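You operate a simulated robot arm through the tools that you are given. There is no shell and no other tool. Be economical: measure what you need, move in short steps, check, and stop when the job is done.

The job below is to be done with a simulated robot arm. You get a single attempt, and the scene is never put back.

TASK
Set the roller guide to 300 mm and clamp it again.
Fine: isolator off first and on again last; leave the belt guide and the take-up knobs.

Only the result counts: the job must be done as asked and must still hold three seconds after the hand-in. Knocking over, shifting, dropping, spilling or breaking anything else fails it.

THE ROBOT
A 6-joint arm with a two-finger parallel gripper, fixed in place. Base frame: the origin is at the foot of the arm, x ahead of it, y to its left, z up; the work surface is at about z = 720. Units: mm, degrees, N and s.
With the tool pointing down near the work surface it reaches from about 220 to 620 mm from the base axis. Its first joint turns from -66.0 to 66.0 degrees. Payload 2.7 kg.
The tool frame sits at the grasp point between the pads (the TCP): z along the fingers, y along the line on which they close. The tips reach 23 mm beyond it. Largest opening 94 mm; finger width 38, thickness 10; the body of the gripper, 54 by 96 mm, starts 39 mm behind the TCP.
Orientation is that of the tool frame in the base frame, as [roll, pitch, yaw] about the fixed x, y, z axes, in that order (R = Rz(yaw) Ry(pitch) Rx(roll)). With the fingers straight down and closing along the base's y, the tool's x points along the base's -x, its y along +y and its z along -z.

THE INTERFACE
- The arm moves only by the tool send_rows. Its argument "deltas" is a list of rows, each a list of 3 entries, a list of its own where there are three numbers: the finger opening in mm, from 0 to 94, then the shift along the base's x, y, z in units of 150 mm (1.0 is 150 mm), then the turn, a rotation vector about the base's x, y, z in units of 120 degrees (1.0 is 120 degrees). In form: [[claw, [tx, ty, tz], [rx, ry, rz]], ...]. A call has 1 to 8 rows; each row is the pose to reach, as a shift and turn from the pose commanded when the call began. A call with a number of a shift or a turn outside -1 to 1 is refused whole. Rows are played at 5 a second. More than 50 mm and 8.6 degrees between two rows, or a gripper value outside its range, and nothing of the call is played. A pose out of reach is approached as far as the arm can. The call stops where the force on the tool passes 40 N (or 10 N more than at its start, if that is more) or the arm is blocked; 0.2 s more then pass. Each finger travels about 45 mm/s and halts on what it meets, pressing with about 33 N; the grip force reading is that of the motor and also rises with nothing between the fingers. The clock runs only during rows and for 0.2 s after the last one: add rows that repeat a pose to give the fingers time. The reply holds the time, the measured pose of the TCP, the force on the tool along the base axes, the opening and the grip force, in the units named above and with some noise, with the torque about the TCP (base axes, N m) and any sound that the robot's microphone picked up.
- Cameras (640 x 400 px; columns grow to the right, rows downward): "scene" is fixed at [79.9, -451.9, 1379.9]; the picture's right is [0.62, -0.79, 0.00], its down [-0.61, -0.48, -0.64] and it looks along [0.50, 0.39, -0.77] (base axes); focal length 214 px, centre (320, 200). "wrist" rides on the gripper at [86, 16, -74] in the tool frame; the picture's right is [-0.18, 0.98, 0.00], its down [-0.58, -0.11, -0.81] and it looks along [-0.79, -0.15, 0.59] (tool axes); focal length 243 px, centre (320, 200).
- capture(camera): a new picture of that camera. No time passes.
- locate(camera, pixels): for up to 12 pixels [column, row] of the newest picture of that camera ("zoom" is the newest enlarged one), the place [x, y, z] in the base frame of the surface seen there, good to about 3 mm. No time passes.
- close_up(camera, box): a new picture of the part [left, top, right, bottom] of that camera's present view, enlarged. No time passes.
- hand_in(): hands the job in; it is judged then, once.

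Go step by step. Measure first, check grasps and placings, and put right what went wrong. The budget is 80 turns and 54 pictures, counting those below and the enlarged ones. Unless the task says otherwise, let go and move clear before handing in.

The tools are called after "Request:" by a JSON object that holds its "op" and its "data". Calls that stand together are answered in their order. send_rows: Moves the arm, as the interface text tells. Its arguments: {"type":"object","properties":{"deltas":{"type":"array","items":{"type":"array"}}},"required":["deltas"]} The other tools are called the same way: capture (camera) takes a picture; locate (camera, pixels) gives the place of the surface under pixels of a picture; close_up (camera, box) takes an enlarged picture of a part of a camera's view; hand_in () hands the job in.

At the start:

```text
time: 0.0
tcp_pos: [331.1, -14.0, 1190.1]
tool_rot: [179.9, -0.1, -180.0]
force: [-0.5, 0.2, 0.0]
ft_torque: [0.0, -0.01, -0.01]
grip_width: 94.0
finger_force: 0.1
```

scene: 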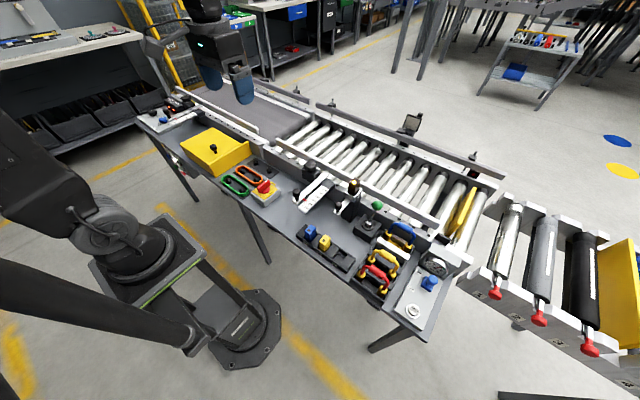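
wrist: 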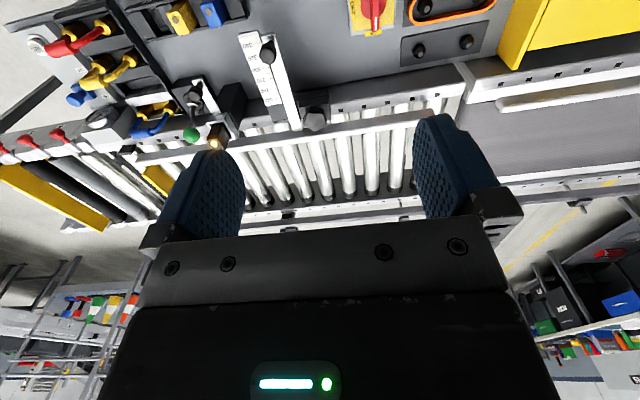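

The scene shows a conveyor with a scale near (315,190), a red isolator on yellow near (263,187), and various knobs. I'll enlarge the key areas.

Request:
{"op": "close_up", "data": {"camera": "scene", "box": [210, 130, 370, 230]}}

Request:
{"op": "close_up", "data": {"camera": "scene", "box": [290, 160, 480, 330]}}

Request:
{"op": "close_up", "data": {"camera": "wrist", "box": [160, 0, 420, 160]}}

Request:
{"op": "close_up", "data": {"camera": "scene", "box": [120, 60, 300, 180]}}

```text
4.00 times, centred on (290, 180) of scene
```

zoom: 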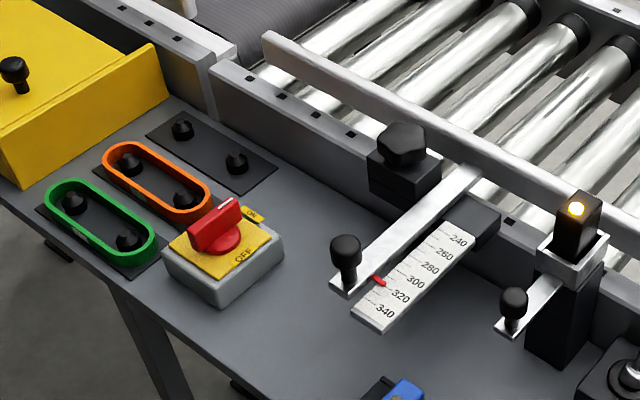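

```text
2.35 times, centred on (385, 245) of scene
```

zoom: 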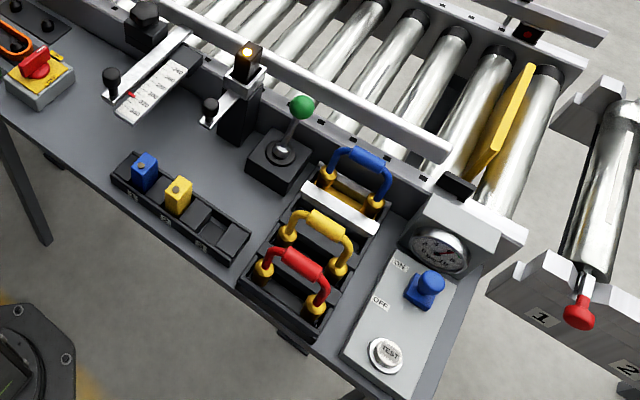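

```text
2.46 times, centred on (290, 80) of wrist
```

zoom: 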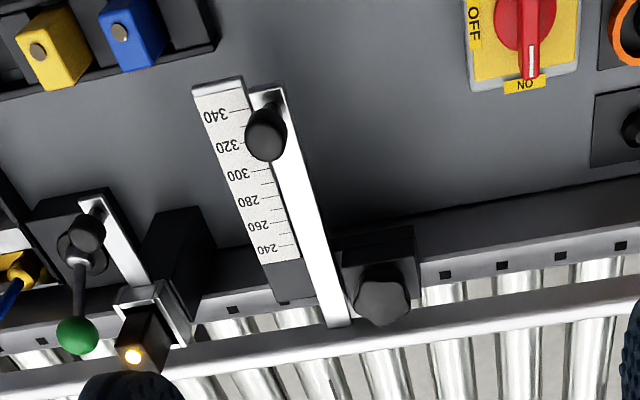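

```text
3.33 times, centred on (210, 120) of scene
```

zoom: 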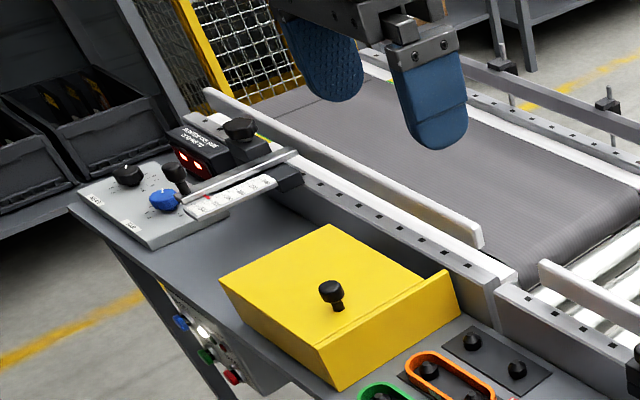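

The isolator (zoom 1, (220,230)) stands at ON; the roller guide has a star clamp knob at (400,145), a handle at (345,255), and a red pointer at (378,281). I'll zoom tighter and locate these.

Request:
{"op": "close_up", "data": {"camera": "scene", "box": [285, 150, 349, 214]}}

Request:
{"op": "close_up", "data": {"camera": "wrist", "box": [230, 20, 310, 140]}}

Request:
{"op": "close_up", "data": {"camera": "scene", "box": [210, 130, 370, 230]}}

Request:
{"op": "locate", "data": {"camera": "zoom", "pixels": [[220, 225], [196, 240], [235, 205], [225, 290], [400, 132], [405, 180], [345, 243], [345, 285], [470, 170], [378, 281], [370, 320], [470, 235]]}}

```text
6.25 times, centred on (317, 182) of scene
```

zoom: 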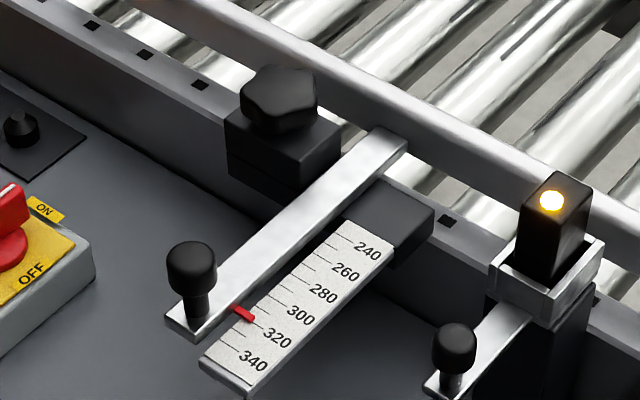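

```text
3.33 times, centred on (270, 80) of wrist
```

zoom: 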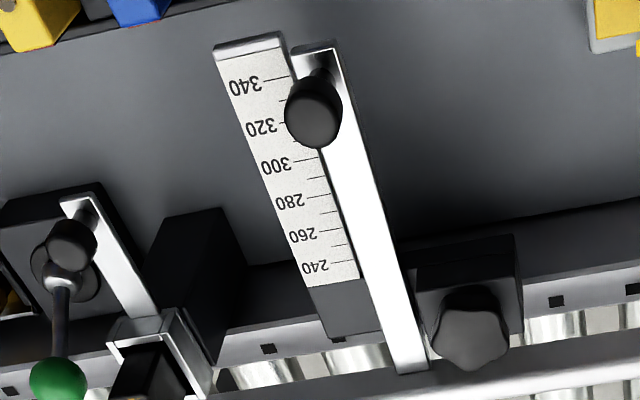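

```text
4.00 times, centred on (290, 180) of scene
```

zoom: 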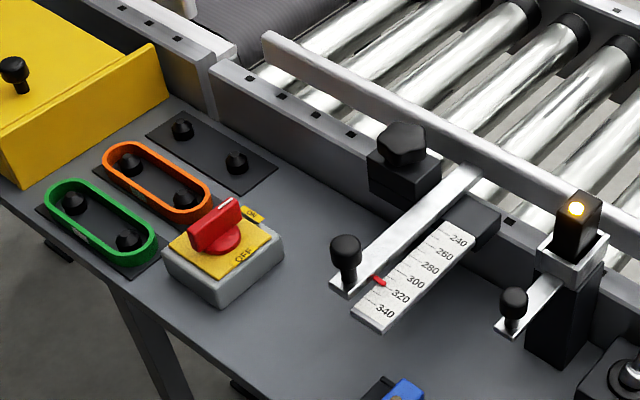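

```text
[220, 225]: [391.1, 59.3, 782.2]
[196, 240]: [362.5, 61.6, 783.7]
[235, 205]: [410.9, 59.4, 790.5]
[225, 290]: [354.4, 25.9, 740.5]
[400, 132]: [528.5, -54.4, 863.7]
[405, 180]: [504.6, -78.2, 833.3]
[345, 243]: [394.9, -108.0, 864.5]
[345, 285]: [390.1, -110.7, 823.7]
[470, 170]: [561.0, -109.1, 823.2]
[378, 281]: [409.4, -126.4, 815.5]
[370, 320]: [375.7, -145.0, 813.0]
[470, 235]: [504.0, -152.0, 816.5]
```

Guide reads about 315 now, and the isolator handle lies along x, pointing to ON, with OFF at -y. I'll measure the handle and the scale ticks.

Request:
{"op": "close_up", "data": {"camera": "scene", "box": [245, 170, 293, 210]}}

Request:
{"op": "locate", "data": {"camera": "zoom", "pixels": [[200, 170], [320, 120], [120, 220], [250, 200], [320, 240], [170, 330], [450, 220], [240, 400], [400, 150], [340, 340], [260, 290], [200, 230]]}}

Request:
{"op": "locate", "data": {"camera": "scene", "pixels": [[310, 165], [305, 173], [320, 165], [296, 198], [303, 202], [312, 190], [329, 173], [260, 183], [352, 180], [346, 202]]}}

```text
10.00 times, centred on (269, 190) of scene
```

zoom: 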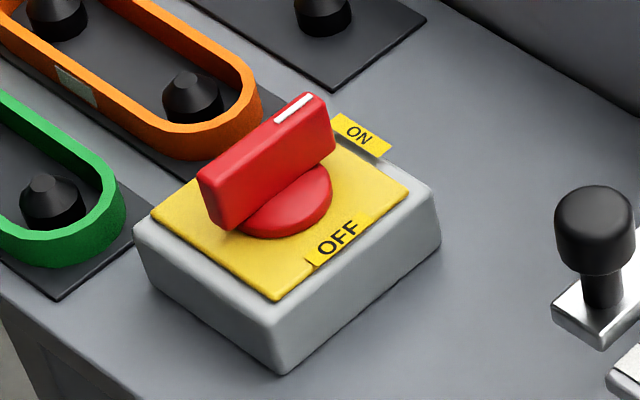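

```text
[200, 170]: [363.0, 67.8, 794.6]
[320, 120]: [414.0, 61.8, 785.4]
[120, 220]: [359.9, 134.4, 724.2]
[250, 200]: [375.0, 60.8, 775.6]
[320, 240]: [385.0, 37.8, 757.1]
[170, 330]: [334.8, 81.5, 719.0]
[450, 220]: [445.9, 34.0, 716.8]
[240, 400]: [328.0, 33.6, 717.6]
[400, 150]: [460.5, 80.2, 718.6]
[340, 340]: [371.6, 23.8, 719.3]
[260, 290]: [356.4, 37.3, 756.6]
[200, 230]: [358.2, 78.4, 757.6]
```

```text
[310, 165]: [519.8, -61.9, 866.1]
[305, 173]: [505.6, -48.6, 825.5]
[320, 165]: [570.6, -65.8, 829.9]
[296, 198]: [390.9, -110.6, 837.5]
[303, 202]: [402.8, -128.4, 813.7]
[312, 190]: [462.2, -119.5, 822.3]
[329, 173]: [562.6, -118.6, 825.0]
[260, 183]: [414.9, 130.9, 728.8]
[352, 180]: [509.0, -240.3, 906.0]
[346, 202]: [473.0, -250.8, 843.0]
```

The handle spans x≈362–414 at y≈62, z≈767–795. I'll move above it in two stages.

Request:
{"op": "send_rows", "data": {"deltas": [[94, [0.1, 0.13, -0.25], [0, 0, 0]], [94, [0.2, 0.26, -0.5], [0, 0, 0]], [94, [0.3, 0.39, -0.75], [0, 0, 0]], [94, [0.38, 0.51, -1.0], [0, 0, 0]], [94, [0.38, 0.51, -1.0], [0, 0, 0]]]}}

Request:
{"op": "send_rows", "data": {"deltas": [[80, [0, 0, -0.3], [0, 0, 0]], [60, [0, 0, -0.6], [0, 0, 0]], [50, [0, 0, -0.9], [0, 0, 0]], [50, [0, 0, -0.9], [0, 0, 0]]]}}

Request:
{"op": "capture", "data": {"camera": "wrist"}}

Request:
{"op": "capture", "data": {"camera": "scene"}}

```text
time: 1.2
tcp_pos: [385.1, 64.2, 1038.6]
tool_rot: [-180.0, 0.0, 179.9]
force: [0.5, 0.5, 0.1]
ft_torque: [-0.01, 0.02, -0.02]
grip_width: 93.9
finger_force: 0.1
```

```text
time: 2.2
tcp_pos: [384.8, 65.1, 903.5]
tool_rot: [179.9, 0.1, 180.0]
force: [-0.1, 0.4, 0.1]
ft_torque: [-0.03, 0.01, 0.01]
grip_width: 49.7
finger_force: 0.1
```

```text
43 pictures are left
```

wrist: 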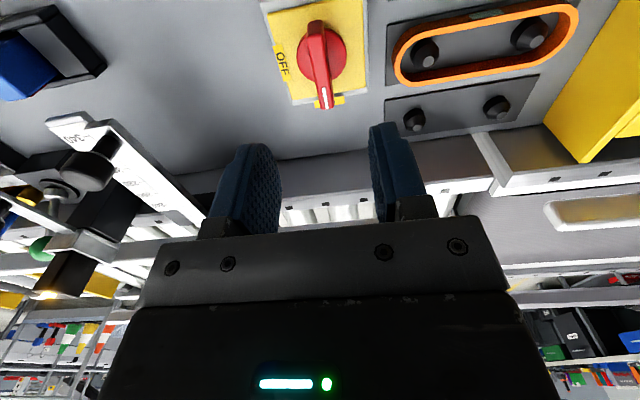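

```text
42 pictures are left
```

scene: 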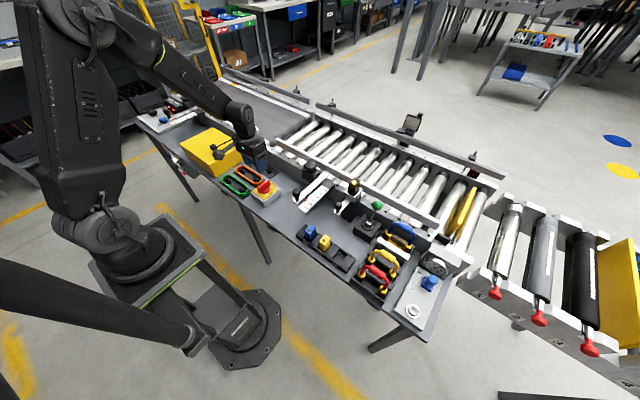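

Request:
{"op": "locate", "data": {"camera": "wrist", "pixels": [[315, 25], [320, 50], [325, 80], [326, 104], [343, 55], [338, 40], [305, 55], [350, 85], [275, 20]]}}

```text
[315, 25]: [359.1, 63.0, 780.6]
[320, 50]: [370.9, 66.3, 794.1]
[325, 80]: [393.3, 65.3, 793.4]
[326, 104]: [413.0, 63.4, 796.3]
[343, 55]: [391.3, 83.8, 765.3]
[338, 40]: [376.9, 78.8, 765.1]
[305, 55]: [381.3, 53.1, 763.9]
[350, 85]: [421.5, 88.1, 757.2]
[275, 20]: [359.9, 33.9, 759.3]
```

The handle is centred at about (387, 65), top z≈795, with its collar at z≈765. I'll go down to TCP z≈792 and close.

Request:
{"op": "send_rows", "data": {"deltas": [[50, [0.01, 0, -0.25], [0, 0, 0]], [50, [0.01, 0, -0.5], [0, 0, 0]], [50, [0.01, 0, -0.74], [0, 0, 0]], [50, [0.01, 0, -0.74], [0, 0, 0]], [10, [0.01, 0, -0.74], [0, 0, 0]], [8, [0.01, 0, -0.74], [0, 0, 0]], [5, [0.01, 0, -0.74], [0, 0, 0]], [5, [0.01, 0, -0.74], [0, 0, 0]]]}}

```text
time: 4.0
tcp_pos: [388.1, 63.7, 794.5]
tool_rot: [-180.0, 0.0, -179.8]
force: [-1.4, 21.0, -7.4]
ft_torque: [0.19, -0.19, 0.08]
grip_width: 14.2
finger_force: 10.4
```

Gripping at 14 mm, but with a 21 N side load in +y; I'll nudge +y to relieve it and let the grip finish.

Request:
{"op": "send_rows", "data": {"deltas": [[5, [0, 0.01, 0], [0, 0, 0]], [5, [0, 0.013, 0], [0, 0, 0]], [5, [0, 0.013, 0], [0, 0, 0]]]}}

```text
time: 4.8
tcp_pos: [387.7, 65.2, 793.9]
tool_rot: [-180.0, -0.1, 179.9]
force: [-5.0, 15.9, 5.5]
ft_torque: [0.19, 0.06, 0.03]
grip_width: 12.2
finger_force: 8.1
```

Request:
{"op": "send_rows", "data": {"deltas": [[5, [0, 0.01, 0], [0, 0, 0]], [5, [0, 0.01, 0], [0, 0, 0]], [5, [0, 0.01, 0], [0, 0, 0]]]}}

```text
time: 5.6
tcp_pos: [388.2, 65.1, 794.2]
tool_rot: [180.0, 0.1, 179.9]
force: [0.3, -12.0, 22.8]
ft_torque: [-0.16, 0.49, -0.01]
grip_width: 11.8
finger_force: 44.5
```

Fully gripped now (44 N). Turn clockwise (seen from above) in steps toward OFF.

Request:
{"op": "send_rows", "data": {"deltas": [[5, [0, -0.004, 0.01], [0, 0, -0.06]], [5, [0, -0.004, 0.01], [0, 0, -0.12]], [5, [0, -0.004, 0.01], [0, 0, -0.18]], [5, [0, -0.004, 0.01], [0, 0, -0.24]], [5, [0, -0.004, 0.01], [0, 0, -0.3]], [5, [0, -0.004, 0.01], [0, 0, -0.36]], [5, [0, -0.004, 0.01], [0, 0, -0.36]]]}}

```text
time: 7.2
tcp_pos: [384.2, 67.3, 793.3]
tool_rot: [-179.5, -0.4, 138.1]
force: [-7.8, 1.6, 5.3]
ft_torque: [0.28, -0.86, 2.31]
grip_width: 41.2
finger_force: 44.7
stopped in row 7: the force on the tool passed its limit at 42 N (the readings are from after the stop); the commanded pose is now the measured one
```

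The opening has gone to 41 mm, so the fingers slipped round the handle. Looking.

Request:
{"op": "capture", "data": {"camera": "wrist"}}

Request:
{"op": "close_up", "data": {"camera": "scene", "box": [229, 160, 309, 210]}}

```text
41 pictures are left
```

wrist: 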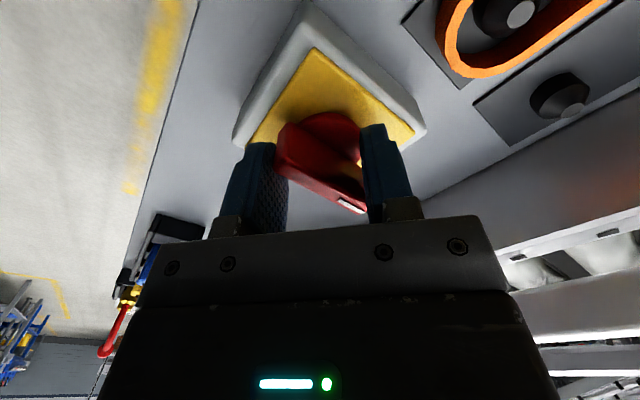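

```text
8.00 times, centred on (269, 185) of scene
```

zoom: 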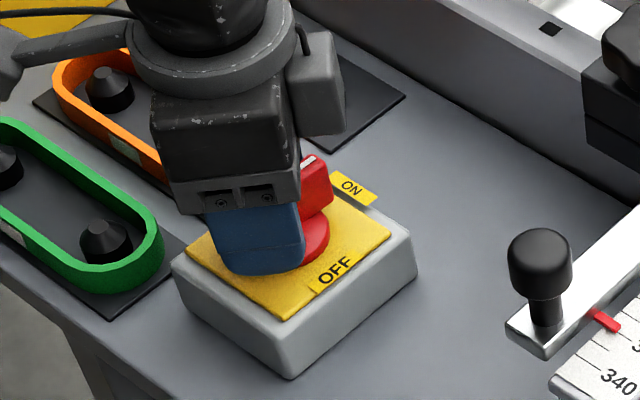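

The handle seems hardly to have turned. I'll locate its ends now to see whether it moved.

Request:
{"op": "close_up", "data": {"camera": "wrist", "box": [220, 60, 420, 240]}}

Request:
{"op": "locate", "data": {"camera": "wrist", "pixels": [[290, 128], [315, 150], [335, 180], [355, 203], [363, 208], [340, 200], [300, 172], [335, 120]]}}

```text
2.22 times, centred on (320, 150) of wrist
```

zoom: 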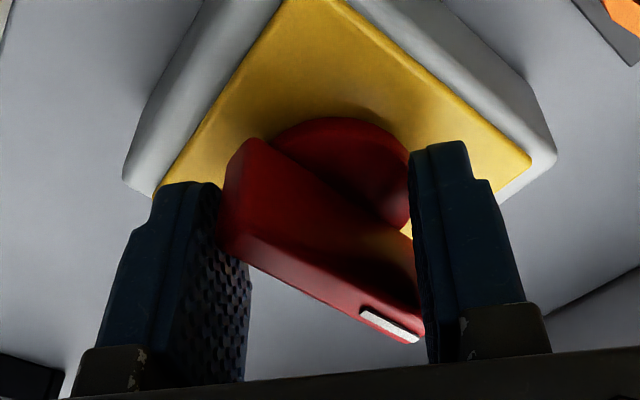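

```text
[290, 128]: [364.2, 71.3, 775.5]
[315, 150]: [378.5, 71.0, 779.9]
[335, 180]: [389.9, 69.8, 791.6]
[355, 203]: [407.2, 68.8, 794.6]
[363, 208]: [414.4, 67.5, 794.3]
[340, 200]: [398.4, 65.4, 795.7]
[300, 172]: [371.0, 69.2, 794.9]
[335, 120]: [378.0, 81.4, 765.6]
```

The handle did not turn: its ends are still along x (y≈68). I'll open, go back to the aligned pose, regrip and turn much more slowly, watching the torque.

Request:
{"op": "send_rows", "data": {"deltas": [[60, [0, 0, 0], [0, 0, 0]], [60, [0, 0, 0], [0, 0, 0]], [60, [0.01, 0, 0], [0, 0, 0.07]], [60, [0.02, 0, 0], [0, 0, 0.14]], [60, [0.02, 0, 0], [0, 0, 0.21]], [60, [0.02, 0, 0], [0, 0, 0.28]], [60, [0.02, 0, 0], [0, 0, 0.349]], [60, [0.02, 0, 0], [0, 0, 0.349]]]}}

Request:
{"op": "send_rows", "data": {"deltas": [[30, [0, 0, 0], [0, 0, 0]], [12, [0, 0, 0], [0, 0, 0]], [6, [0, 0, 0], [0, 0, 0]], [6, [0, 0, 0], [0, 0, 0]], [6, [0, 0, 0], [0, 0, 0]], [6, [0, 0, 0], [0, 0, 0]]]}}

```text
time: 9.0
tcp_pos: [387.3, 67.9, 793.6]
tool_rot: [-179.4, -0.3, 179.4]
force: [0.0, 0.2, 0.4]
ft_torque: [0.0, -0.01, 0.0]
grip_width: 60.3
finger_force: 0.1
```

```text
time: 10.4
tcp_pos: [386.9, 66.7, 794.2]
tool_rot: [-179.5, -0.4, 179.3]
force: [2.7, -20.4, 3.2]
ft_torque: [-0.03, 0.28, 0.39]
grip_width: 15.1
finger_force: 10.7
```

Side load −20 N: shift y by about −2 mm so both fingers seat.

Request:
{"op": "send_rows", "data": {"deltas": [[3, [0, -0.008, 0], [0, 0, 0]], [0, [0, -0.014, 0], [0, 0, 0.004]], [0, [0, -0.014, 0], [0, 0, 0.004]], [0, [0, -0.014, 0], [0, 0, 0.004]]]}}

```text
time: 11.4
tcp_pos: [385.8, 65.5, 793.9]
tool_rot: [-179.5, -0.4, 179.9]
force: [-6.5, -8.1, 3.5]
ft_torque: [0.86, -0.25, 0.17]
grip_width: 12.0
finger_force: 44.6
```

Seated at 12.0 mm with 45 N. Now turn slowly, 2.4° per row.

Request:
{"op": "send_rows", "data": {"deltas": [[0, [0, -0.002, 0], [0, 0, -0.02]], [0, [0, -0.002, 0], [0, 0, -0.04]], [0, [0, -0.002, 0], [0, 0, -0.06]], [0, [0, -0.002, 0], [0, 0, -0.08]], [0, [0, -0.002, 0], [0, 0, -0.08]]]}}

```text
time: 12.6
tcp_pos: [387.8, 65.3, 793.9]
tool_rot: [-179.5, -0.3, 170.4]
force: [-7.4, 7.4, 3.1]
ft_torque: [0.69, 0.87, 2.09]
grip_width: 17.2
finger_force: 45.3
```

Torque 2.1 Nm yet the handle stays and the fingers are being forced open, so it is blocked. I'll return to aligned and test whether it gives when pushed in.

Request:
{"op": "send_rows", "data": {"deltas": [[0, [0, 0, 0], [0, 0, 0.04]], [0, [0, 0, 0], [0, 0, 0.08]], [0, [0, 0, 0], [0, 0, 0.08]], [0, [0, 0, -0.02], [0, 0, 0.08]], [0, [0, 0, -0.04], [0, 0, 0.08]], [0, [0, 0, -0.06], [0, 0, 0.08]], [0, [0, 0, -0.06], [0, 0, 0.08]]]}}

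```text
time: 13.7
tcp_pos: [388.2, 64.8, 794.0]
tool_rot: [-179.7, 0.0, 179.7]
force: [-6.6, -2.8, 4.2]
ft_torque: [0.82, -0.88, 0.25]
grip_width: 11.9
finger_force: 44.5
stopped in row 5: the force on the tool passed its limit at 42 N (the readings are from after the stop); the commanded pose is now the measured one
```

It doesn't push in (42 N, no travel). Testing a pull and a slight turn the other way.

Request:
{"op": "send_rows", "data": {"deltas": [[0, [0, 0, 0.01], [0, 0, 0]], [0, [0, 0, 0.02], [0, 0, 0]], [0, [0, 0, 0.03], [0, 0, 0]], [0, [0, 0, 0.03], [0, 0, 0]]]}}

Request:
{"op": "send_rows", "data": {"deltas": [[0, [0, 0, 0], [0, 0, 0.03]], [0, [0, 0, 0], [0, 0, 0.06]], [0, [0, 0, 0], [0, 0, 0.06]]]}}

```text
time: 14.3
tcp_pos: [387.9, 64.9, 794.2]
tool_rot: [-179.5, -0.1, 179.6]
force: [5.3, -2.0, -5.0]
ft_torque: [0.85, 0.92, 0.28]
grip_width: 12.0
finger_force: 44.9
stopped in row 3: the force on the tool passed its limit at 41 N (the readings are from after the stop); the commanded pose is now the measured one
```

```text
time: 15.1
tcp_pos: [389.2, 64.9, 794.2]
tool_rot: [-179.5, -0.2, -173.2]
force: [8.1, -6.3, -8.2]
ft_torque: [0.73, 0.59, -0.01]
grip_width: 11.9
finger_force: 45.2
```

It turns freely the other way (+7°, 11.9 mm, no torque), so the stop is at the clockwise side. I'll keep turning counter-clockwise.

Request:
{"op": "send_rows", "data": {"deltas": [[0, [-0.005, 0, 0], [0, 0, 0.06]], [0, [-0.005, 0, 0], [0, 0, 0.12]], [0, [-0.005, 0, 0], [0, 0, 0.18]], [0, [-0.005, 0, 0], [0, 0, 0.24]], [0, [-0.005, 0, 0], [0, 0, 0.3]], [0, [-0.005, 0, 0], [0, 0, 0.36]], [0, [-0.005, 0, 0], [0, 0, 0.36]]]}}

Request:
{"op": "capture", "data": {"camera": "wrist"}}

```text
time: 16.5
tcp_pos: [388.6, 63.2, 794.5]
tool_rot: [-179.5, -0.1, -132.4]
force: [7.4, -5.5, -5.3]
ft_torque: [0.21, 0.97, -0.02]
grip_width: 12.0
finger_force: 45.3
stopped in row 6: the force on the tool passed its limit at 42 N (the readings are from after the stop); the commanded pose is now the measured one
```

```text
38 pictures are left
```

wrist: 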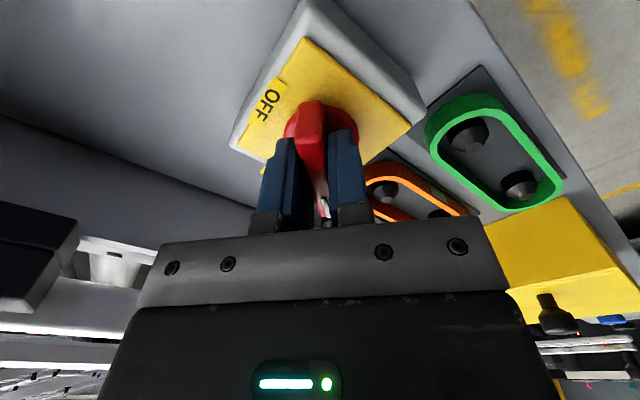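

The handle has turned 47° with the gripper; the stop was side load only. Continue.

Request:
{"op": "send_rows", "data": {"deltas": [[0, [0, 0, 0], [0, 0, 0.05]], [0, [0, 0, 0], [0, 0, 0.1]], [0, [0, 0, 0], [0, 0, 0.15]], [0, [0, 0, 0], [0, 0, 0.2]], [0, [0, 0, 0], [0, 0, 0.25]], [0, [0, 0, 0], [0, 0, 0.3]], [0, [0, 0, 0], [0, 0, 0.355]], [0, [0, 0, 0], [0, 0, 0.355]]]}}

Request:
{"op": "capture", "data": {"camera": "wrist"}}

```text
time: 18.3
tcp_pos: [390.3, 63.4, 795.1]
tool_rot: [-179.4, 0.0, -89.8]
force: [26.0, -25.1, -14.1]
ft_torque: [0.0, 0.63, -0.2]
grip_width: 11.8
finger_force: 44.7
```

```text
37 pictures are left
```

wrist: 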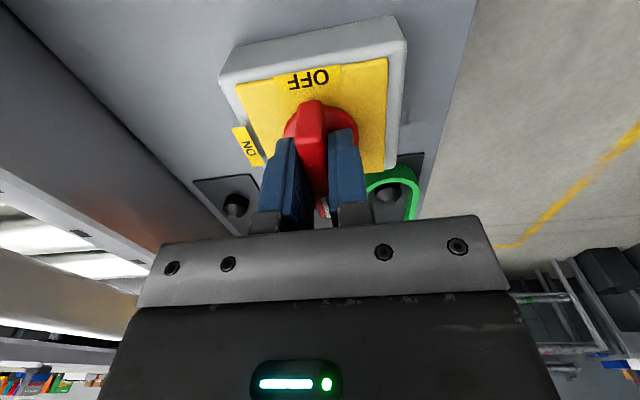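

At +90°, the bar lines up with OFF (other end at OFF). Test whether there's a stop here.

Request:
{"op": "send_rows", "data": {"deltas": [[0, [-0.005, 0.005, 0], [0, 0, 0.02]], [0, [-0.005, 0.005, 0], [0, 0, 0.04]], [0, [-0.005, 0.005, 0], [0, 0, 0.07]], [0, [-0.005, 0.005, 0], [0, 0, 0.07]]]}}

```text
time: 18.7
tcp_pos: [389.7, 63.3, 794.3]
tool_rot: [-179.1, 0.1, -88.4]
force: [7.8, -2.4, -7.8]
ft_torque: [-0.21, 0.93, -1.44]
grip_width: 12.1
finger_force: 45.1
stopped in row 2: the force on the tool passed its limit at 49 N (the readings are from after the stop); the commanded pose is now the measured one
```

A stop at 90° (−1.4 Nm): this is the OFF end. Release, rise, and look.

Request:
{"op": "send_rows", "data": {"deltas": [[12, [0, 0, 0], [0, 0, -0.01]], [40, [0, 0, 0], [0, 0, -0.01]], [50, [0, 0, 0], [0, 0, -0.01]], [50, [0, 0, 0], [0, 0, -0.01]], [50, [0, 0, 0.25], [0, 0, -0.01]], [50, [0, 0, 0.5], [0, 0, -0.01]], [50, [0, 0, 0.8], [0, 0, -0.01]], [50, [0, 0, 1], [0, 0, -0.01]]]}}

Request:
{"op": "close_up", "data": {"camera": "scene", "box": [210, 130, 370, 230]}}

Request:
{"op": "capture", "data": {"camera": "wrist"}}

```text
time: 20.5
tcp_pos: [391.3, 66.0, 943.2]
tool_rot: [-179.3, 0.1, -89.3]
force: [-0.4, -0.7, 0.0]
ft_torque: [0.0, 0.04, 0.0]
grip_width: 50.0
finger_force: 0.1
```

```text
4.00 times, centred on (290, 180) of scene
```

zoom: 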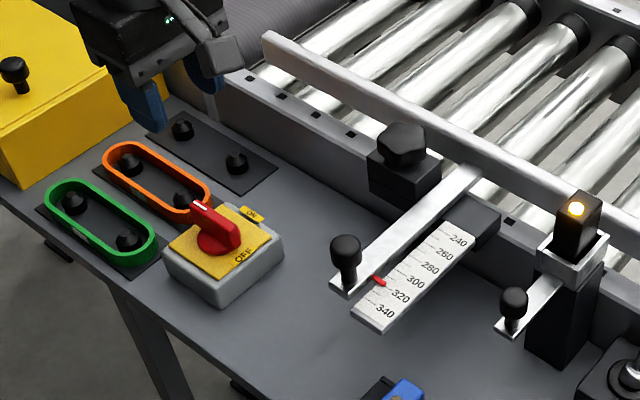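

```text
35 pictures are left
```

wrist: 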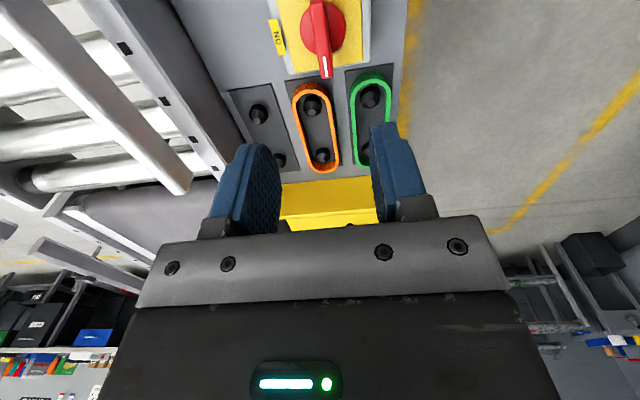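

Isolator is across ON and at its stop. Now locate the clamp knob and surroundings in detail.

Request:
{"op": "close_up", "data": {"camera": "scene", "box": [293, 145, 341, 185]}}

Request:
{"op": "locate", "data": {"camera": "zoom", "pixels": [[170, 100], [100, 110], [240, 110], [165, 70], [180, 170], [150, 185], [235, 195], [100, 190], [340, 150], [300, 60], [380, 200], [250, 240]]}}

```text
10.00 times, centred on (317, 165) of scene
```

zoom: 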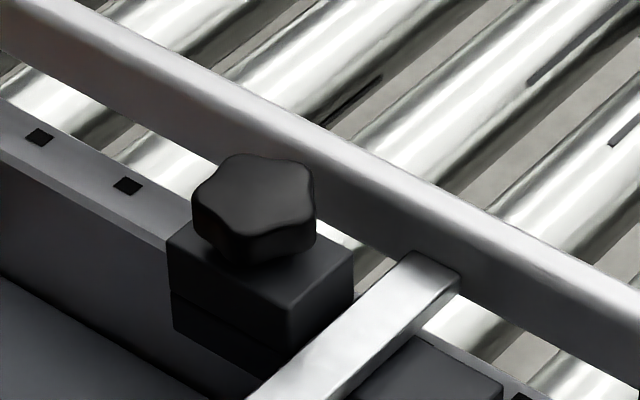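

```text
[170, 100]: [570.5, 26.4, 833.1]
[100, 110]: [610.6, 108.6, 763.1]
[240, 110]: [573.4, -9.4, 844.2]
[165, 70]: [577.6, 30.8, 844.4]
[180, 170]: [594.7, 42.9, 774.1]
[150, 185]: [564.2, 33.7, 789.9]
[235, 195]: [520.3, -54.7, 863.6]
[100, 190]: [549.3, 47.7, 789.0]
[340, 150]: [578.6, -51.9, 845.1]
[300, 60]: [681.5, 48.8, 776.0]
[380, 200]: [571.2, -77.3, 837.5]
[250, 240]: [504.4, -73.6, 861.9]
```

Request:
{"op": "locate", "data": {"camera": "zoom", "pixels": [[250, 195], [240, 157], [195, 185], [305, 180], [245, 230], [262, 255], [200, 240], [335, 275], [290, 340], [180, 250], [400, 290], [430, 250]]}}

Request:
{"op": "send_rows", "data": {"deltas": [[60, [0.1, -0.1, 0], [0, 0, -0.07]], [60, [0.2, -0.2, 0], [0, 0, -0.14]], [60, [0.3, -0.3, 0], [0, 0, -0.21]], [60, [0.4, -0.4, 0], [0, 0, -0.28]], [60, [0.5, -0.5, 0], [0, 0, -0.35]], [70, [0.6, -0.6, 0], [0, 0, -0.42]], [70, [0.7, -0.7, 0], [0, 0, -0.49]], [70, [0.8, -0.8, 0.1], [0, 0, -0.56]]]}}

Request:
{"op": "send_rows", "data": {"deltas": [[70, [0.0, 0, 0], [0, 0, -0.07]], [70, [0, 0, 0], [0, 0, -0.14]], [70, [0, 0, 0], [0, 0, -0.191]], [70, [0, 0, 0], [0, 0, -0.191]]]}}

Request:
{"op": "capture", "data": {"camera": "wrist"}}

```text
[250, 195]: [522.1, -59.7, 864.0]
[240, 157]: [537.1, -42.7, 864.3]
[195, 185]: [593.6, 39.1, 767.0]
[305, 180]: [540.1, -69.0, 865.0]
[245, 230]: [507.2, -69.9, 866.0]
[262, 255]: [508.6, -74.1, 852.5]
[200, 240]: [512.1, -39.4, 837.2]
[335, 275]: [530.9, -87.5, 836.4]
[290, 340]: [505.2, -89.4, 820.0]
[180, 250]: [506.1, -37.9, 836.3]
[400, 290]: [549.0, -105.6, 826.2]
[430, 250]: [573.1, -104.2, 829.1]
```

```text
time: 22.3
tcp_pos: [508.0, -56.9, 958.4]
tool_rot: [-179.2, -0.1, -156.7]
force: [0.9, 0.3, 0.3]
ft_torque: [0.02, 0.03, -0.01]
grip_width: 69.8
finger_force: 0.0
```

```text
time: 23.3
tcp_pos: [508.8, -56.9, 959.2]
tool_rot: [-179.1, 0.0, -179.5]
force: [0.4, -0.4, -0.2]
ft_torque: [0.03, 0.03, -0.02]
grip_width: 69.9
finger_force: 0.0
```

```text
33 pictures are left
```

wrist: 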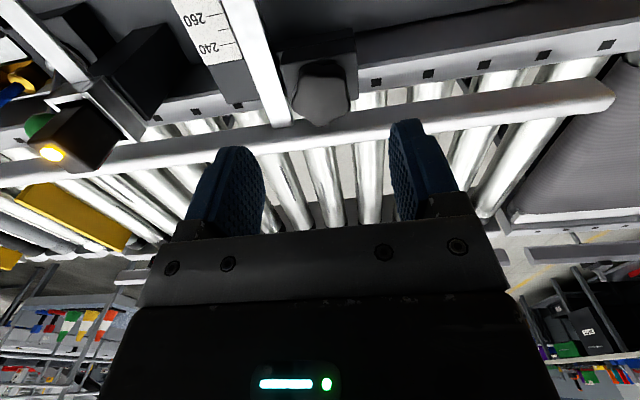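

Request:
{"op": "close_up", "data": {"camera": "wrist", "box": [260, 30, 380, 140]}}

Request:
{"op": "locate", "data": {"camera": "wrist", "pixels": [[322, 66], [300, 82], [343, 78], [296, 107], [349, 102], [320, 122], [321, 92], [350, 65], [287, 65], [272, 100], [315, 126]]}}

```text
3.64 times, centred on (320, 85) of wrist
```

zoom: 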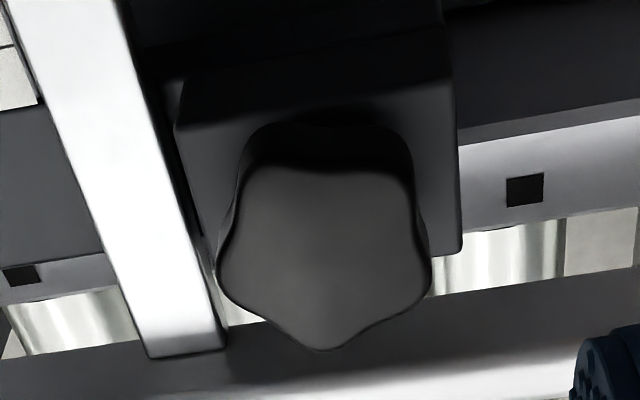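

```text
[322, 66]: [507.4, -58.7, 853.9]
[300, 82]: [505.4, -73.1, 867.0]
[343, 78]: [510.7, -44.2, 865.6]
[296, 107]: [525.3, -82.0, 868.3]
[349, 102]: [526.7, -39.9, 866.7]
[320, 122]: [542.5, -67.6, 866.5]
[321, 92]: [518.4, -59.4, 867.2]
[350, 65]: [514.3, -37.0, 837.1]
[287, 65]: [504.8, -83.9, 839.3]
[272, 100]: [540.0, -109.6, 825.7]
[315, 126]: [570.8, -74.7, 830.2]
```

The five-lobed knob is centred at about (522, −61), z 843–866; the rail behind tops z≈845. I'll open to 70, descend to TCP z≈870 and close along y (lobe opposite valley, +8°).

Request:
{"op": "send_rows", "data": {"deltas": [[70, [0.088, -0.027, -0.2], [0, 0, 0.03]], [70, [0.088, -0.027, -0.4], [0, 0, 0.06]], [70, [0.088, -0.027, -0.595], [0, 0, 0.06]], [70, [0.088, -0.027, -0.595], [0, 0, 0.06]], [45, [0.088, -0.027, -0.595], [0, 0, 0.06]], [38, [0.088, -0.027, -0.595], [0, 0, 0.06]], [34, [0.088, -0.027, -0.595], [0, 0, 0.06]], [34, [0.088, -0.027, -0.595], [0, 0, 0.06]]]}}

Request:
{"op": "capture", "data": {"camera": "wrist"}}

```text
time: 25.1
tcp_pos: [523.1, -59.2, 870.9]
tool_rot: [-179.3, 0.1, -172.2]
force: [0.6, 6.8, -3.1]
ft_torque: [0.67, -0.03, 0.02]
grip_width: 43.0
finger_force: 45.1
```

```text
31 pictures are left
```

wrist: 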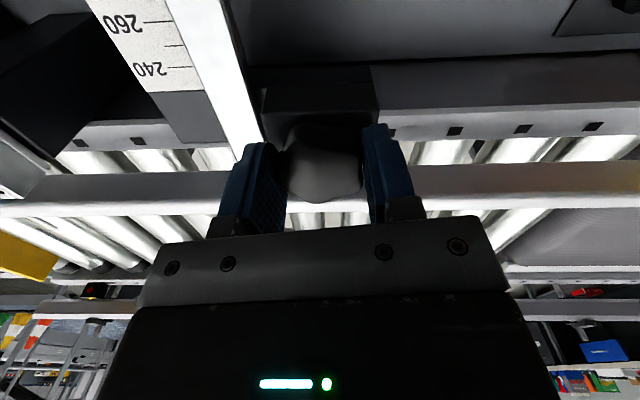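

The knob is gripped at 43 mm with little side load. Turn counter-clockwise to loosen, carefully.

Request:
{"op": "send_rows", "data": {"deltas": [[30, [0, 0, 0], [0, 0, 0.03]], [30, [0, 0, 0], [0, 0, 0.06]], [30, [0, 0, 0], [0, 0, 0.09]], [30, [0, 0, 0], [0, 0, 0.12]], [30, [0, 0, 0], [0, 0, 0.12]]]}}

```text
time: 26.3
tcp_pos: [522.2, -60.4, 871.3]
tool_rot: [-179.4, 0.0, -157.7]
force: [-0.4, 5.5, -5.3]
ft_torque: [0.9, -0.24, 0.01]
grip_width: 42.9
finger_force: 44.9
```

Width constant and torque ~0: the knob is turning. Continue.

Request:
{"op": "send_rows", "data": {"deltas": [[30, [0, 0, 0], [0, 0, 0.06]], [30, [0, 0, 0], [0, 0, 0.12]], [30, [0, 0, 0], [0, 0, 0.18]], [30, [0, 0, 0], [0, 0, 0.24]], [30, [0, 0, 0], [0, 0, 0.3]], [30, [0, 0, 0], [0, 0, 0.36]], [30, [0, 0, 0], [0, 0, 0.42]], [30, [0, 0, 0], [0, 0, 0.42]]]}}

Request:
{"op": "capture", "data": {"camera": "wrist"}}

```text
time: 28.1
tcp_pos: [524.4, -62.3, 870.5]
tool_rot: [-179.0, 0.0, -107.4]
force: [27.8, -16.4, -13.6]
ft_torque: [0.57, 0.51, -0.07]
grip_width: 43.2
finger_force: 45.2
```

```text
30 pictures are left
```

wrist: 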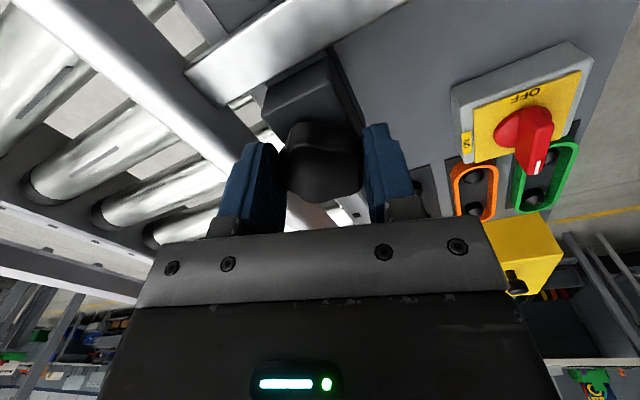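

Turned 65° so far, smooth. Correct the side load and carry on another ~50°, watching for a stop.

Request:
{"op": "send_rows", "data": {"deltas": [[30, [-0.012, 0.008, 0], [0, 0, 0.05]], [30, [-0.014, 0.01, 0], [0, 0, 0.1]], [30, [-0.014, 0.01, 0], [0, 0, 0.15]], [30, [-0.014, 0.01, 0], [0, 0, 0.2]], [30, [-0.014, 0.01, 0], [0, 0, 0.25]], [30, [-0.014, 0.01, 0], [0, 0, 0.3]], [30, [-0.014, 0.01, 0], [0, 0, 0.35]], [30, [-0.014, 0.01, 0], [0, 0, 0.35]]]}}

```text
time: 28.5
tcp_pos: [524.4, -61.8, 870.6]
tool_rot: [-178.4, 0.1, -104.2]
force: [9.4, -4.2, -7.4]
ft_torque: [0.05, 0.0, -0.01]
grip_width: 43.2
finger_force: 45.2
stopped in row 1: the force on the tool passed its limit at 49 N (the readings are from after the stop); the commanded pose is now the measured one
```

I corrected the wrong way (load points toward the axis). Continue with a slight +x, −y shift instead.

Request:
{"op": "send_rows", "data": {"deltas": [[30, [0.007, -0.004, 0], [0, 0, 0.03]], [30, [0.01, -0.004, 0], [0, 0, 0.07]], [30, [0.01, -0.004, 0], [0, 0, 0.11]], [30, [0.01, -0.004, 0], [0, 0, 0.15]], [30, [0.01, -0.004, 0], [0, 0, 0.15]]]}}

```text
time: 29.7
tcp_pos: [525.7, -62.6, 870.6]
tool_rot: [-178.8, 0.0, -86.1]
force: [7.3, -2.5, -2.9]
ft_torque: [-0.25, 0.75, -0.01]
grip_width: 43.0
finger_force: 44.9
```

Request:
{"op": "send_rows", "data": {"deltas": [[30, [0.003, 0, 0], [0, 0, 0.05]], [30, [0.003, 0, 0], [0, 0, 0.1]], [30, [0.003, 0, 0], [0, 0, 0.15]], [30, [0.003, 0, 0], [0, 0, 0.2]], [30, [0.003, 0, 0], [0, 0, 0.25]], [30, [0.003, 0, 0], [0, 0, 0.3]], [30, [0.003, 0, 0], [0, 0, 0.3]]]}}

```text
time: 31.3
tcp_pos: [526.7, -60.9, 870.7]
tool_rot: [-178.6, -0.1, -50.1]
force: [14.2, 9.4, -7.7]
ft_torque: [0.12, 0.61, -0.62]
grip_width: 43.1
finger_force: 45.2
```

Torque −0.6 Nm appears at ~120°; nudge a little more to see if it's the stop.

Request:
{"op": "send_rows", "data": {"deltas": [[30, [0.004, 0.003, 0], [0, 0, 0.03]], [30, [0.004, 0.003, 0], [0, 0, 0.06]], [30, [0.004, 0.003, 0], [0, 0, 0.06]]]}}

Request:
{"op": "capture", "data": {"camera": "wrist"}}

```text
time: 32.1
tcp_pos: [526.4, -61.9, 871.5]
tool_rot: [-178.5, -0.1, -43.0]
force: [14.9, -1.7, -7.7]
ft_torque: [-0.3, 0.48, -0.96]
grip_width: 42.9
finger_force: 44.7
```

```text
29 pictures are left
```

wrist: 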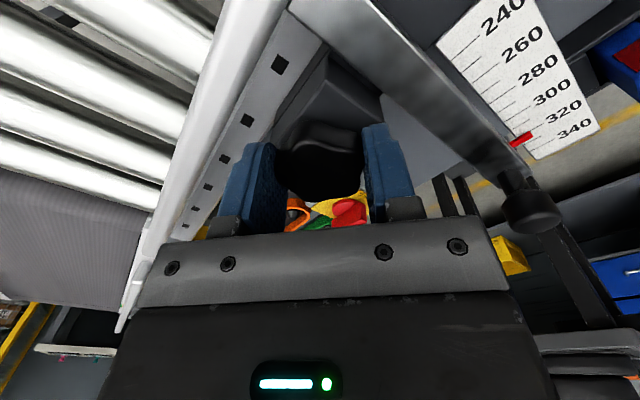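

Torque grows to ~1 Nm: loosened to its stop (~120°). Release, rise, rotate back and move above the guide handle.

Request:
{"op": "send_rows", "data": {"deltas": [[60, [0, 0, 0], [0, 0, -0.01]], [70, [0, 0, 0], [0, 0, -0.02]], [70, [0, 0, 0], [0, 0, -0.02]], [70, [0, 0, 0.25], [0, 0, -0.02]], [70, [0, 0, 0.5], [0, 0, -0.08]], [70, [-0.1, -0.05, 0.6], [0, 0, -0.15]], [70, [-0.2, -0.1, 0.6], [0, 0, -0.22]], [70, [-0.3, -0.15, 0.6], [0, 0, -0.29]]]}}

Request:
{"op": "send_rows", "data": {"deltas": [[70, [-0.1, -0.03, 0], [0, 0, -0.07]], [70, [-0.2, -0.06, 0], [0, 0, -0.14]], [70, [-0.3, -0.1, 0], [0, 0, -0.21]], [60, [-0.4, -0.13, 0], [0, 0, -0.28]], [60, [-0.5, -0.16, 0], [0, 0, -0.35]], [60, [-0.58, -0.16, 0], [0, 0, -0.42]], [60, [-0.58, -0.16, 0], [0, 0, -0.49]], [60, [-0.58, -0.16, 0], [0, 0, -0.56]]]}}

```text
time: 33.9
tcp_pos: [479.6, -84.2, 963.4]
tool_rot: [-178.7, -0.1, -78.0]
force: [0.0, -0.4, -0.2]
ft_torque: [0.01, -0.01, -0.04]
grip_width: 70.2
finger_force: 0.0
```

```text
time: 35.7
tcp_pos: [393.2, -108.2, 962.1]
tool_rot: [-178.6, 0.0, -145.0]
force: [0.1, 0.3, -0.4]
ft_torque: [0.0, -0.01, 0.06]
grip_width: 59.8
finger_force: 0.0
```

Request:
{"op": "send_rows", "data": {"deltas": [[60, [0, 0, 0], [0, 0, -0.07]], [60, [0, 0, 0], [0, 0, -0.14]], [60, [0, 0, 0], [0, 0, -0.21]], [60, [0, 0, 0], [0, 0, -0.292]], [60, [0, 0, 0], [-0.01, 0, -0.292]], [60, [0, 0, 0], [-0.01, 0, -0.292]]]}}

Request:
{"op": "capture", "data": {"camera": "wrist"}}

Request:
{"op": "close_up", "data": {"camera": "scene", "box": [285, 160, 349, 214]}}

```text
refused: row 4 steps farther than a row can; nothing moved
```

```text
28 pictures are left
```

wrist: 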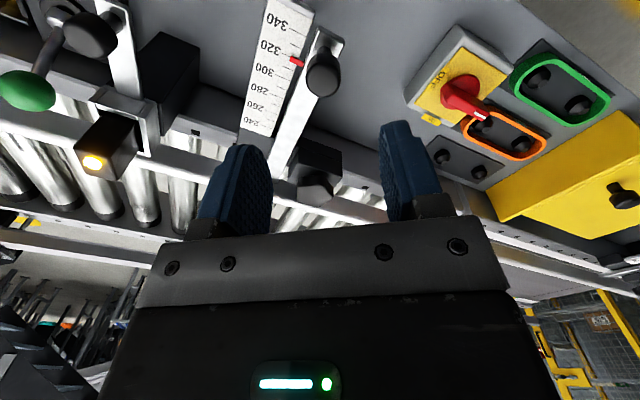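

```text
7.41 times, centred on (317, 187) of scene
```

zoom: 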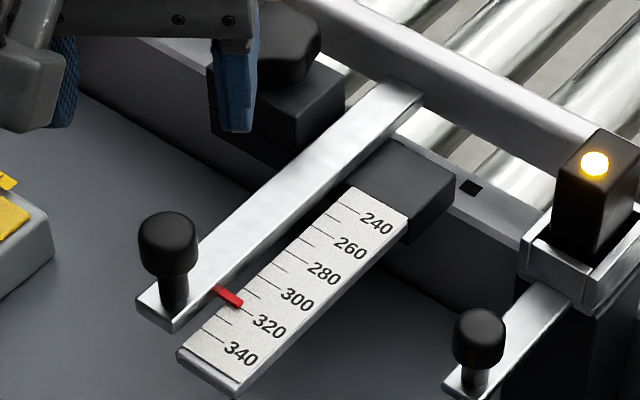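

Step too big there. Redo, and read the scale closely.

Request:
{"op": "send_rows", "data": {"deltas": [[60, [0, 0, 0], [0, 0, -0.06]], [60, [0, 0, 0], [0, 0, -0.12]], [60, [0, 0, 0], [0, 0, -0.18]], [60, [0, 0, 0], [0, 0, -0.24]], [60, [0, 0, 0], [0, 0, -0.292]], [60, [0, 0, 0], [-0.01, 0, -0.292]], [60, [0, 0, 0], [-0.01, 0, -0.292]]]}}

Request:
{"op": "capture", "data": {"camera": "wrist"}}

Request:
{"op": "close_up", "data": {"camera": "wrist", "box": [250, 0, 350, 120]}}

```text
time: 37.3
tcp_pos: [392.6, -108.2, 961.7]
tool_rot: [-177.5, -0.4, 179.9]
force: [-0.3, -0.7, -1.3]
ft_torque: [-0.04, 0.0, -0.01]
grip_width: 60.2
finger_force: 0.0
```

```text
26 pictures are left
```

wrist: 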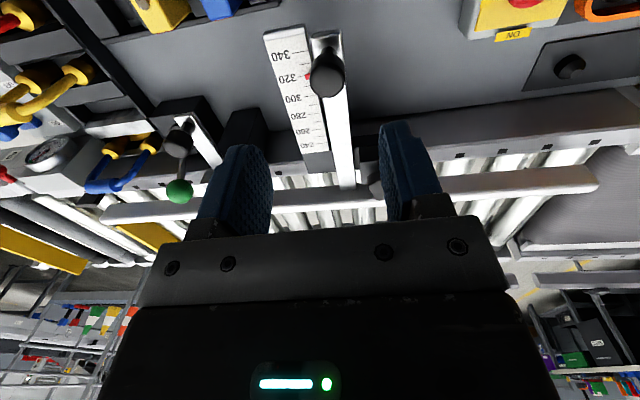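

```text
3.33 times, centred on (300, 60) of wrist
```

zoom: 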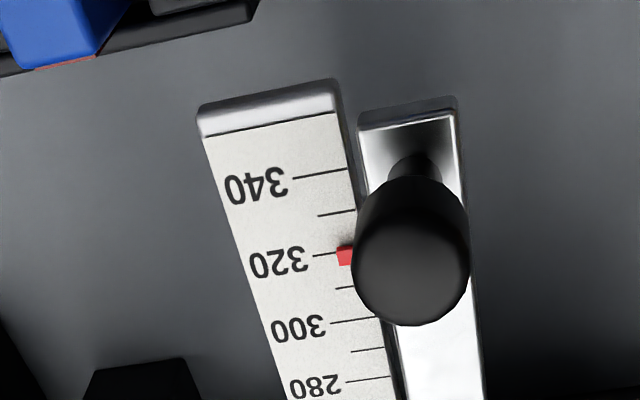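

Request:
{"op": "locate", "data": {"camera": "zoom", "pixels": [[320, 173], [335, 213], [325, 253], [345, 289], [355, 320], [370, 350], [370, 380], [345, 257], [410, 210], [410, 260], [405, 320], [415, 165]]}}

Request:
{"op": "close_up", "data": {"camera": "scene", "box": [300, 174, 332, 206]}}

Request:
{"op": "locate", "data": {"camera": "scene", "pixels": [[308, 195]]}}

```text
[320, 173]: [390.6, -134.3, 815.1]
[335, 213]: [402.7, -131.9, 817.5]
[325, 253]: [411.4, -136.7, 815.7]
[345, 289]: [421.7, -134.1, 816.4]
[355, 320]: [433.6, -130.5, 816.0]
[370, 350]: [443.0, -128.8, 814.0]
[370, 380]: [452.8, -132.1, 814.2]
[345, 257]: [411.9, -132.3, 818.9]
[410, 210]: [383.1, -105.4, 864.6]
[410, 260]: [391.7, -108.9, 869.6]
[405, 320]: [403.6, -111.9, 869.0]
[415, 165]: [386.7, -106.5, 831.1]
```

```text
12.50 times, centred on (316, 190) of scene
```

zoom: 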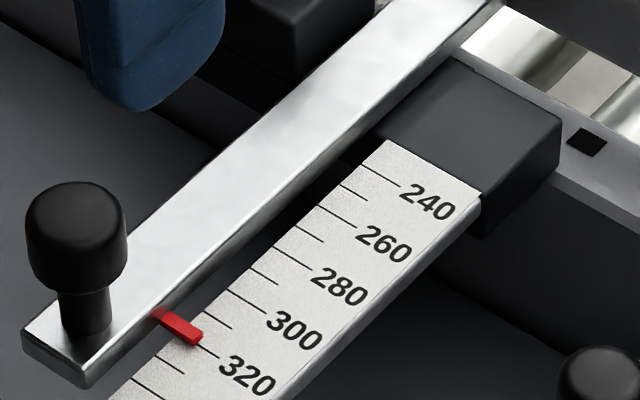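

```text
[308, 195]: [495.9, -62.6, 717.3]
```

Ticks: 340 at x≈390.6, 320 at ≈411.5, 300 at ≈432 (1:1); the pointer reads ~318–320. I'll grip the handle knob at (393,−109), z 840–868.

Request:
{"op": "send_rows", "data": {"deltas": [[60, [0.003, -0.005, -0.2], [0.01, 0, 0]], [60, [0.003, -0.005, -0.4], [0.02, 0, 0]], [60, [0.003, -0.005, -0.66], [0.02, 0, 0]], [60, [0.003, -0.005, -0.66], [0.02, 0, 0]], [40, [0.003, -0.005, -0.66], [0.02, 0, 0]], [20, [0.003, -0.005, -0.66], [0.02, 0, 0]], [15, [0.003, -0.005, -0.66], [0.02, 0, 0]], [15, [0.003, -0.005, -0.66], [0.02, 0, 0]]]}}

```text
time: 39.1
tcp_pos: [395.8, -107.9, 861.6]
tool_rot: [180.0, -0.4, -179.9]
force: [1.7, 24.8, -1.9]
ft_torque: [0.27, -0.3, 0.02]
grip_width: 25.6
finger_force: 45.2
```

Gripped (25.6 mm). Relieve the +y load and push the guide +x by ~17 mm in small steps.

Request:
{"op": "send_rows", "data": {"deltas": [[15, [0, 0.008, 0], [0, 0, 0]], [15, [0.02, 0.01, 0], [0, 0, 0]], [15, [0.04, 0.01, 0], [0, 0, 0]], [15, [0.06, 0.01, 0], [0, 0, 0]], [15, [0.08, 0.01, 0], [0, 0, 0]], [15, [0.1, 0.01, 0], [0, 0, 0]], [15, [0.12, 0.01, 0], [0, 0, 0]], [15, [0.12, 0.01, 0], [0, 0, 0]]]}}

Request:
{"op": "close_up", "data": {"camera": "scene", "box": [296, 170, 336, 210]}}

Request:
{"op": "close_up", "data": {"camera": "wrist", "box": [220, 60, 380, 220]}}

```text
time: 40.9
tcp_pos: [412.8, -108.2, 861.9]
tool_rot: [-179.9, -0.6, 180.0]
force: [-1.5, -1.5, -30.6]
ft_torque: [-0.03, -0.6, -0.06]
grip_width: 25.6
finger_force: 45.4
```

```text
10.00 times, centred on (316, 190) of scene
```

zoom: 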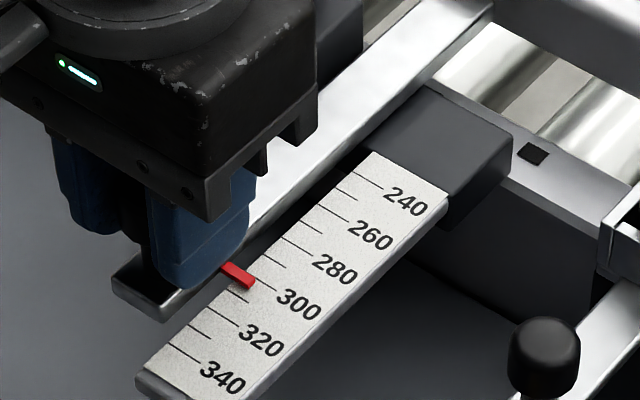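

```text
2.50 times, centred on (300, 140) of wrist
```

zoom: 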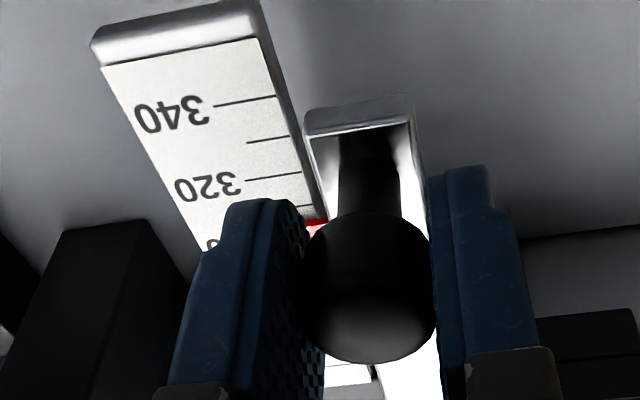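

Request:
{"op": "close_up", "data": {"camera": "scene", "box": [312, 190, 328, 206]}}

Request:
{"op": "locate", "data": {"camera": "zoom", "pixels": [[230, 150], [320, 200], [250, 230], [330, 250], [380, 245], [420, 290]]}}

```text
16.00 times, centred on (320, 198) of scene
```

zoom: 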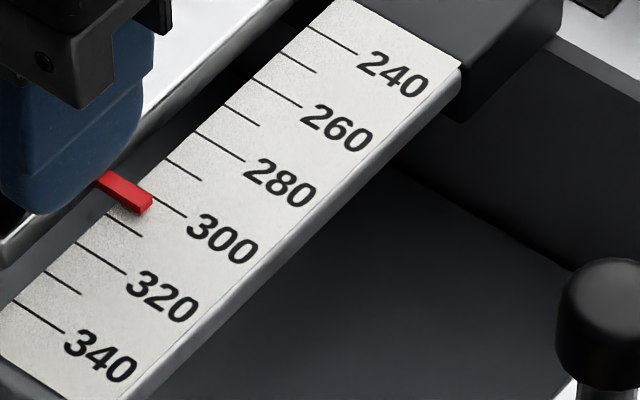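

```text
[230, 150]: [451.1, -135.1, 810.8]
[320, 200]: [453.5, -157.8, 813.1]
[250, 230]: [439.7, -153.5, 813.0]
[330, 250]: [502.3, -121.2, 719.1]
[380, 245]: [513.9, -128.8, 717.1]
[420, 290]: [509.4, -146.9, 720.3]
```

The pointer now reads ≈303–304 (allowing for parallax). Move another 3 mm and relieve the vertical load.

Request:
{"op": "send_rows", "data": {"deltas": [[15, [0.007, 0, -0.007], [0, 0, 0]], [15, [0.014, 0, -0.007], [0, 0, 0]], [15, [0.021, 0, -0.007], [0, 0, 0]], [15, [0.021, 0, -0.007], [0, 0, 0]]]}}

Request:
{"op": "send_rows", "data": {"deltas": [[40, [0, 0, 0], [0, 0, 0]], [60, [0, 0, 0], [0, 0, 0]], [60, [0, 0, 0], [0, 0, 0]], [60, [0, 0, 0.3], [0, 0, 0]], [60, [0, 0, 0.5], [0, 0, 0]], [60, [-0.3, -0.1, 0.5], [0, 0, 0]], [60, [-0.45, -0.15, 0.5], [0, 0, 0]], [60, [-0.45, -0.15, 0.5], [0, 0, 0]]]}}

Request:
{"op": "close_up", "data": {"camera": "scene", "box": [304, 184, 328, 208]}}

Request:
{"op": "capture", "data": {"camera": "wrist"}}

```text
time: 41.9
tcp_pos: [416.8, -106.8, 861.1]
tool_rot: [-179.9, -0.3, -180.0]
force: [-1.2, -6.6, -13.6]
ft_torque: [0.01, 1.21, 0.01]
grip_width: 25.2
finger_force: 44.8
```

```text
time: 43.7
tcp_pos: [347.7, -128.5, 937.4]
tool_rot: [-179.8, -0.3, -179.9]
force: [0.6, -0.2, -0.1]
ft_torque: [-0.03, -0.01, -0.01]
grip_width: 60.3
finger_force: 0.1
```

```text
16.00 times, centred on (316, 196) of scene
```

zoom: 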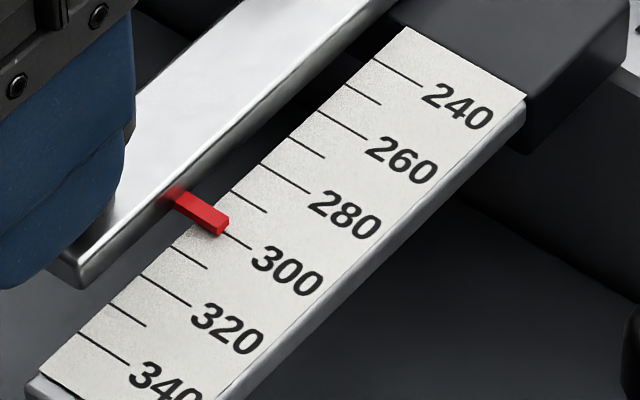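

```text
19 pictures are left
```

wrist: 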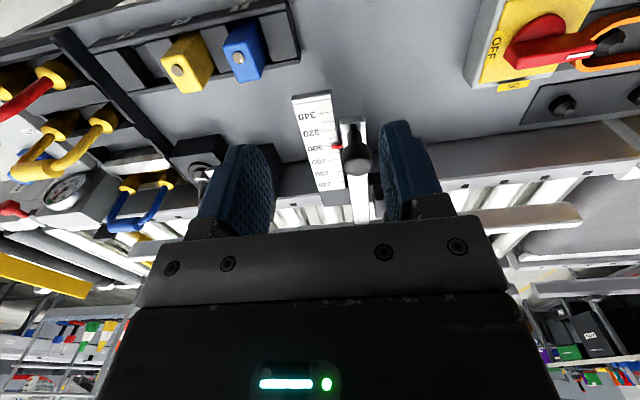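

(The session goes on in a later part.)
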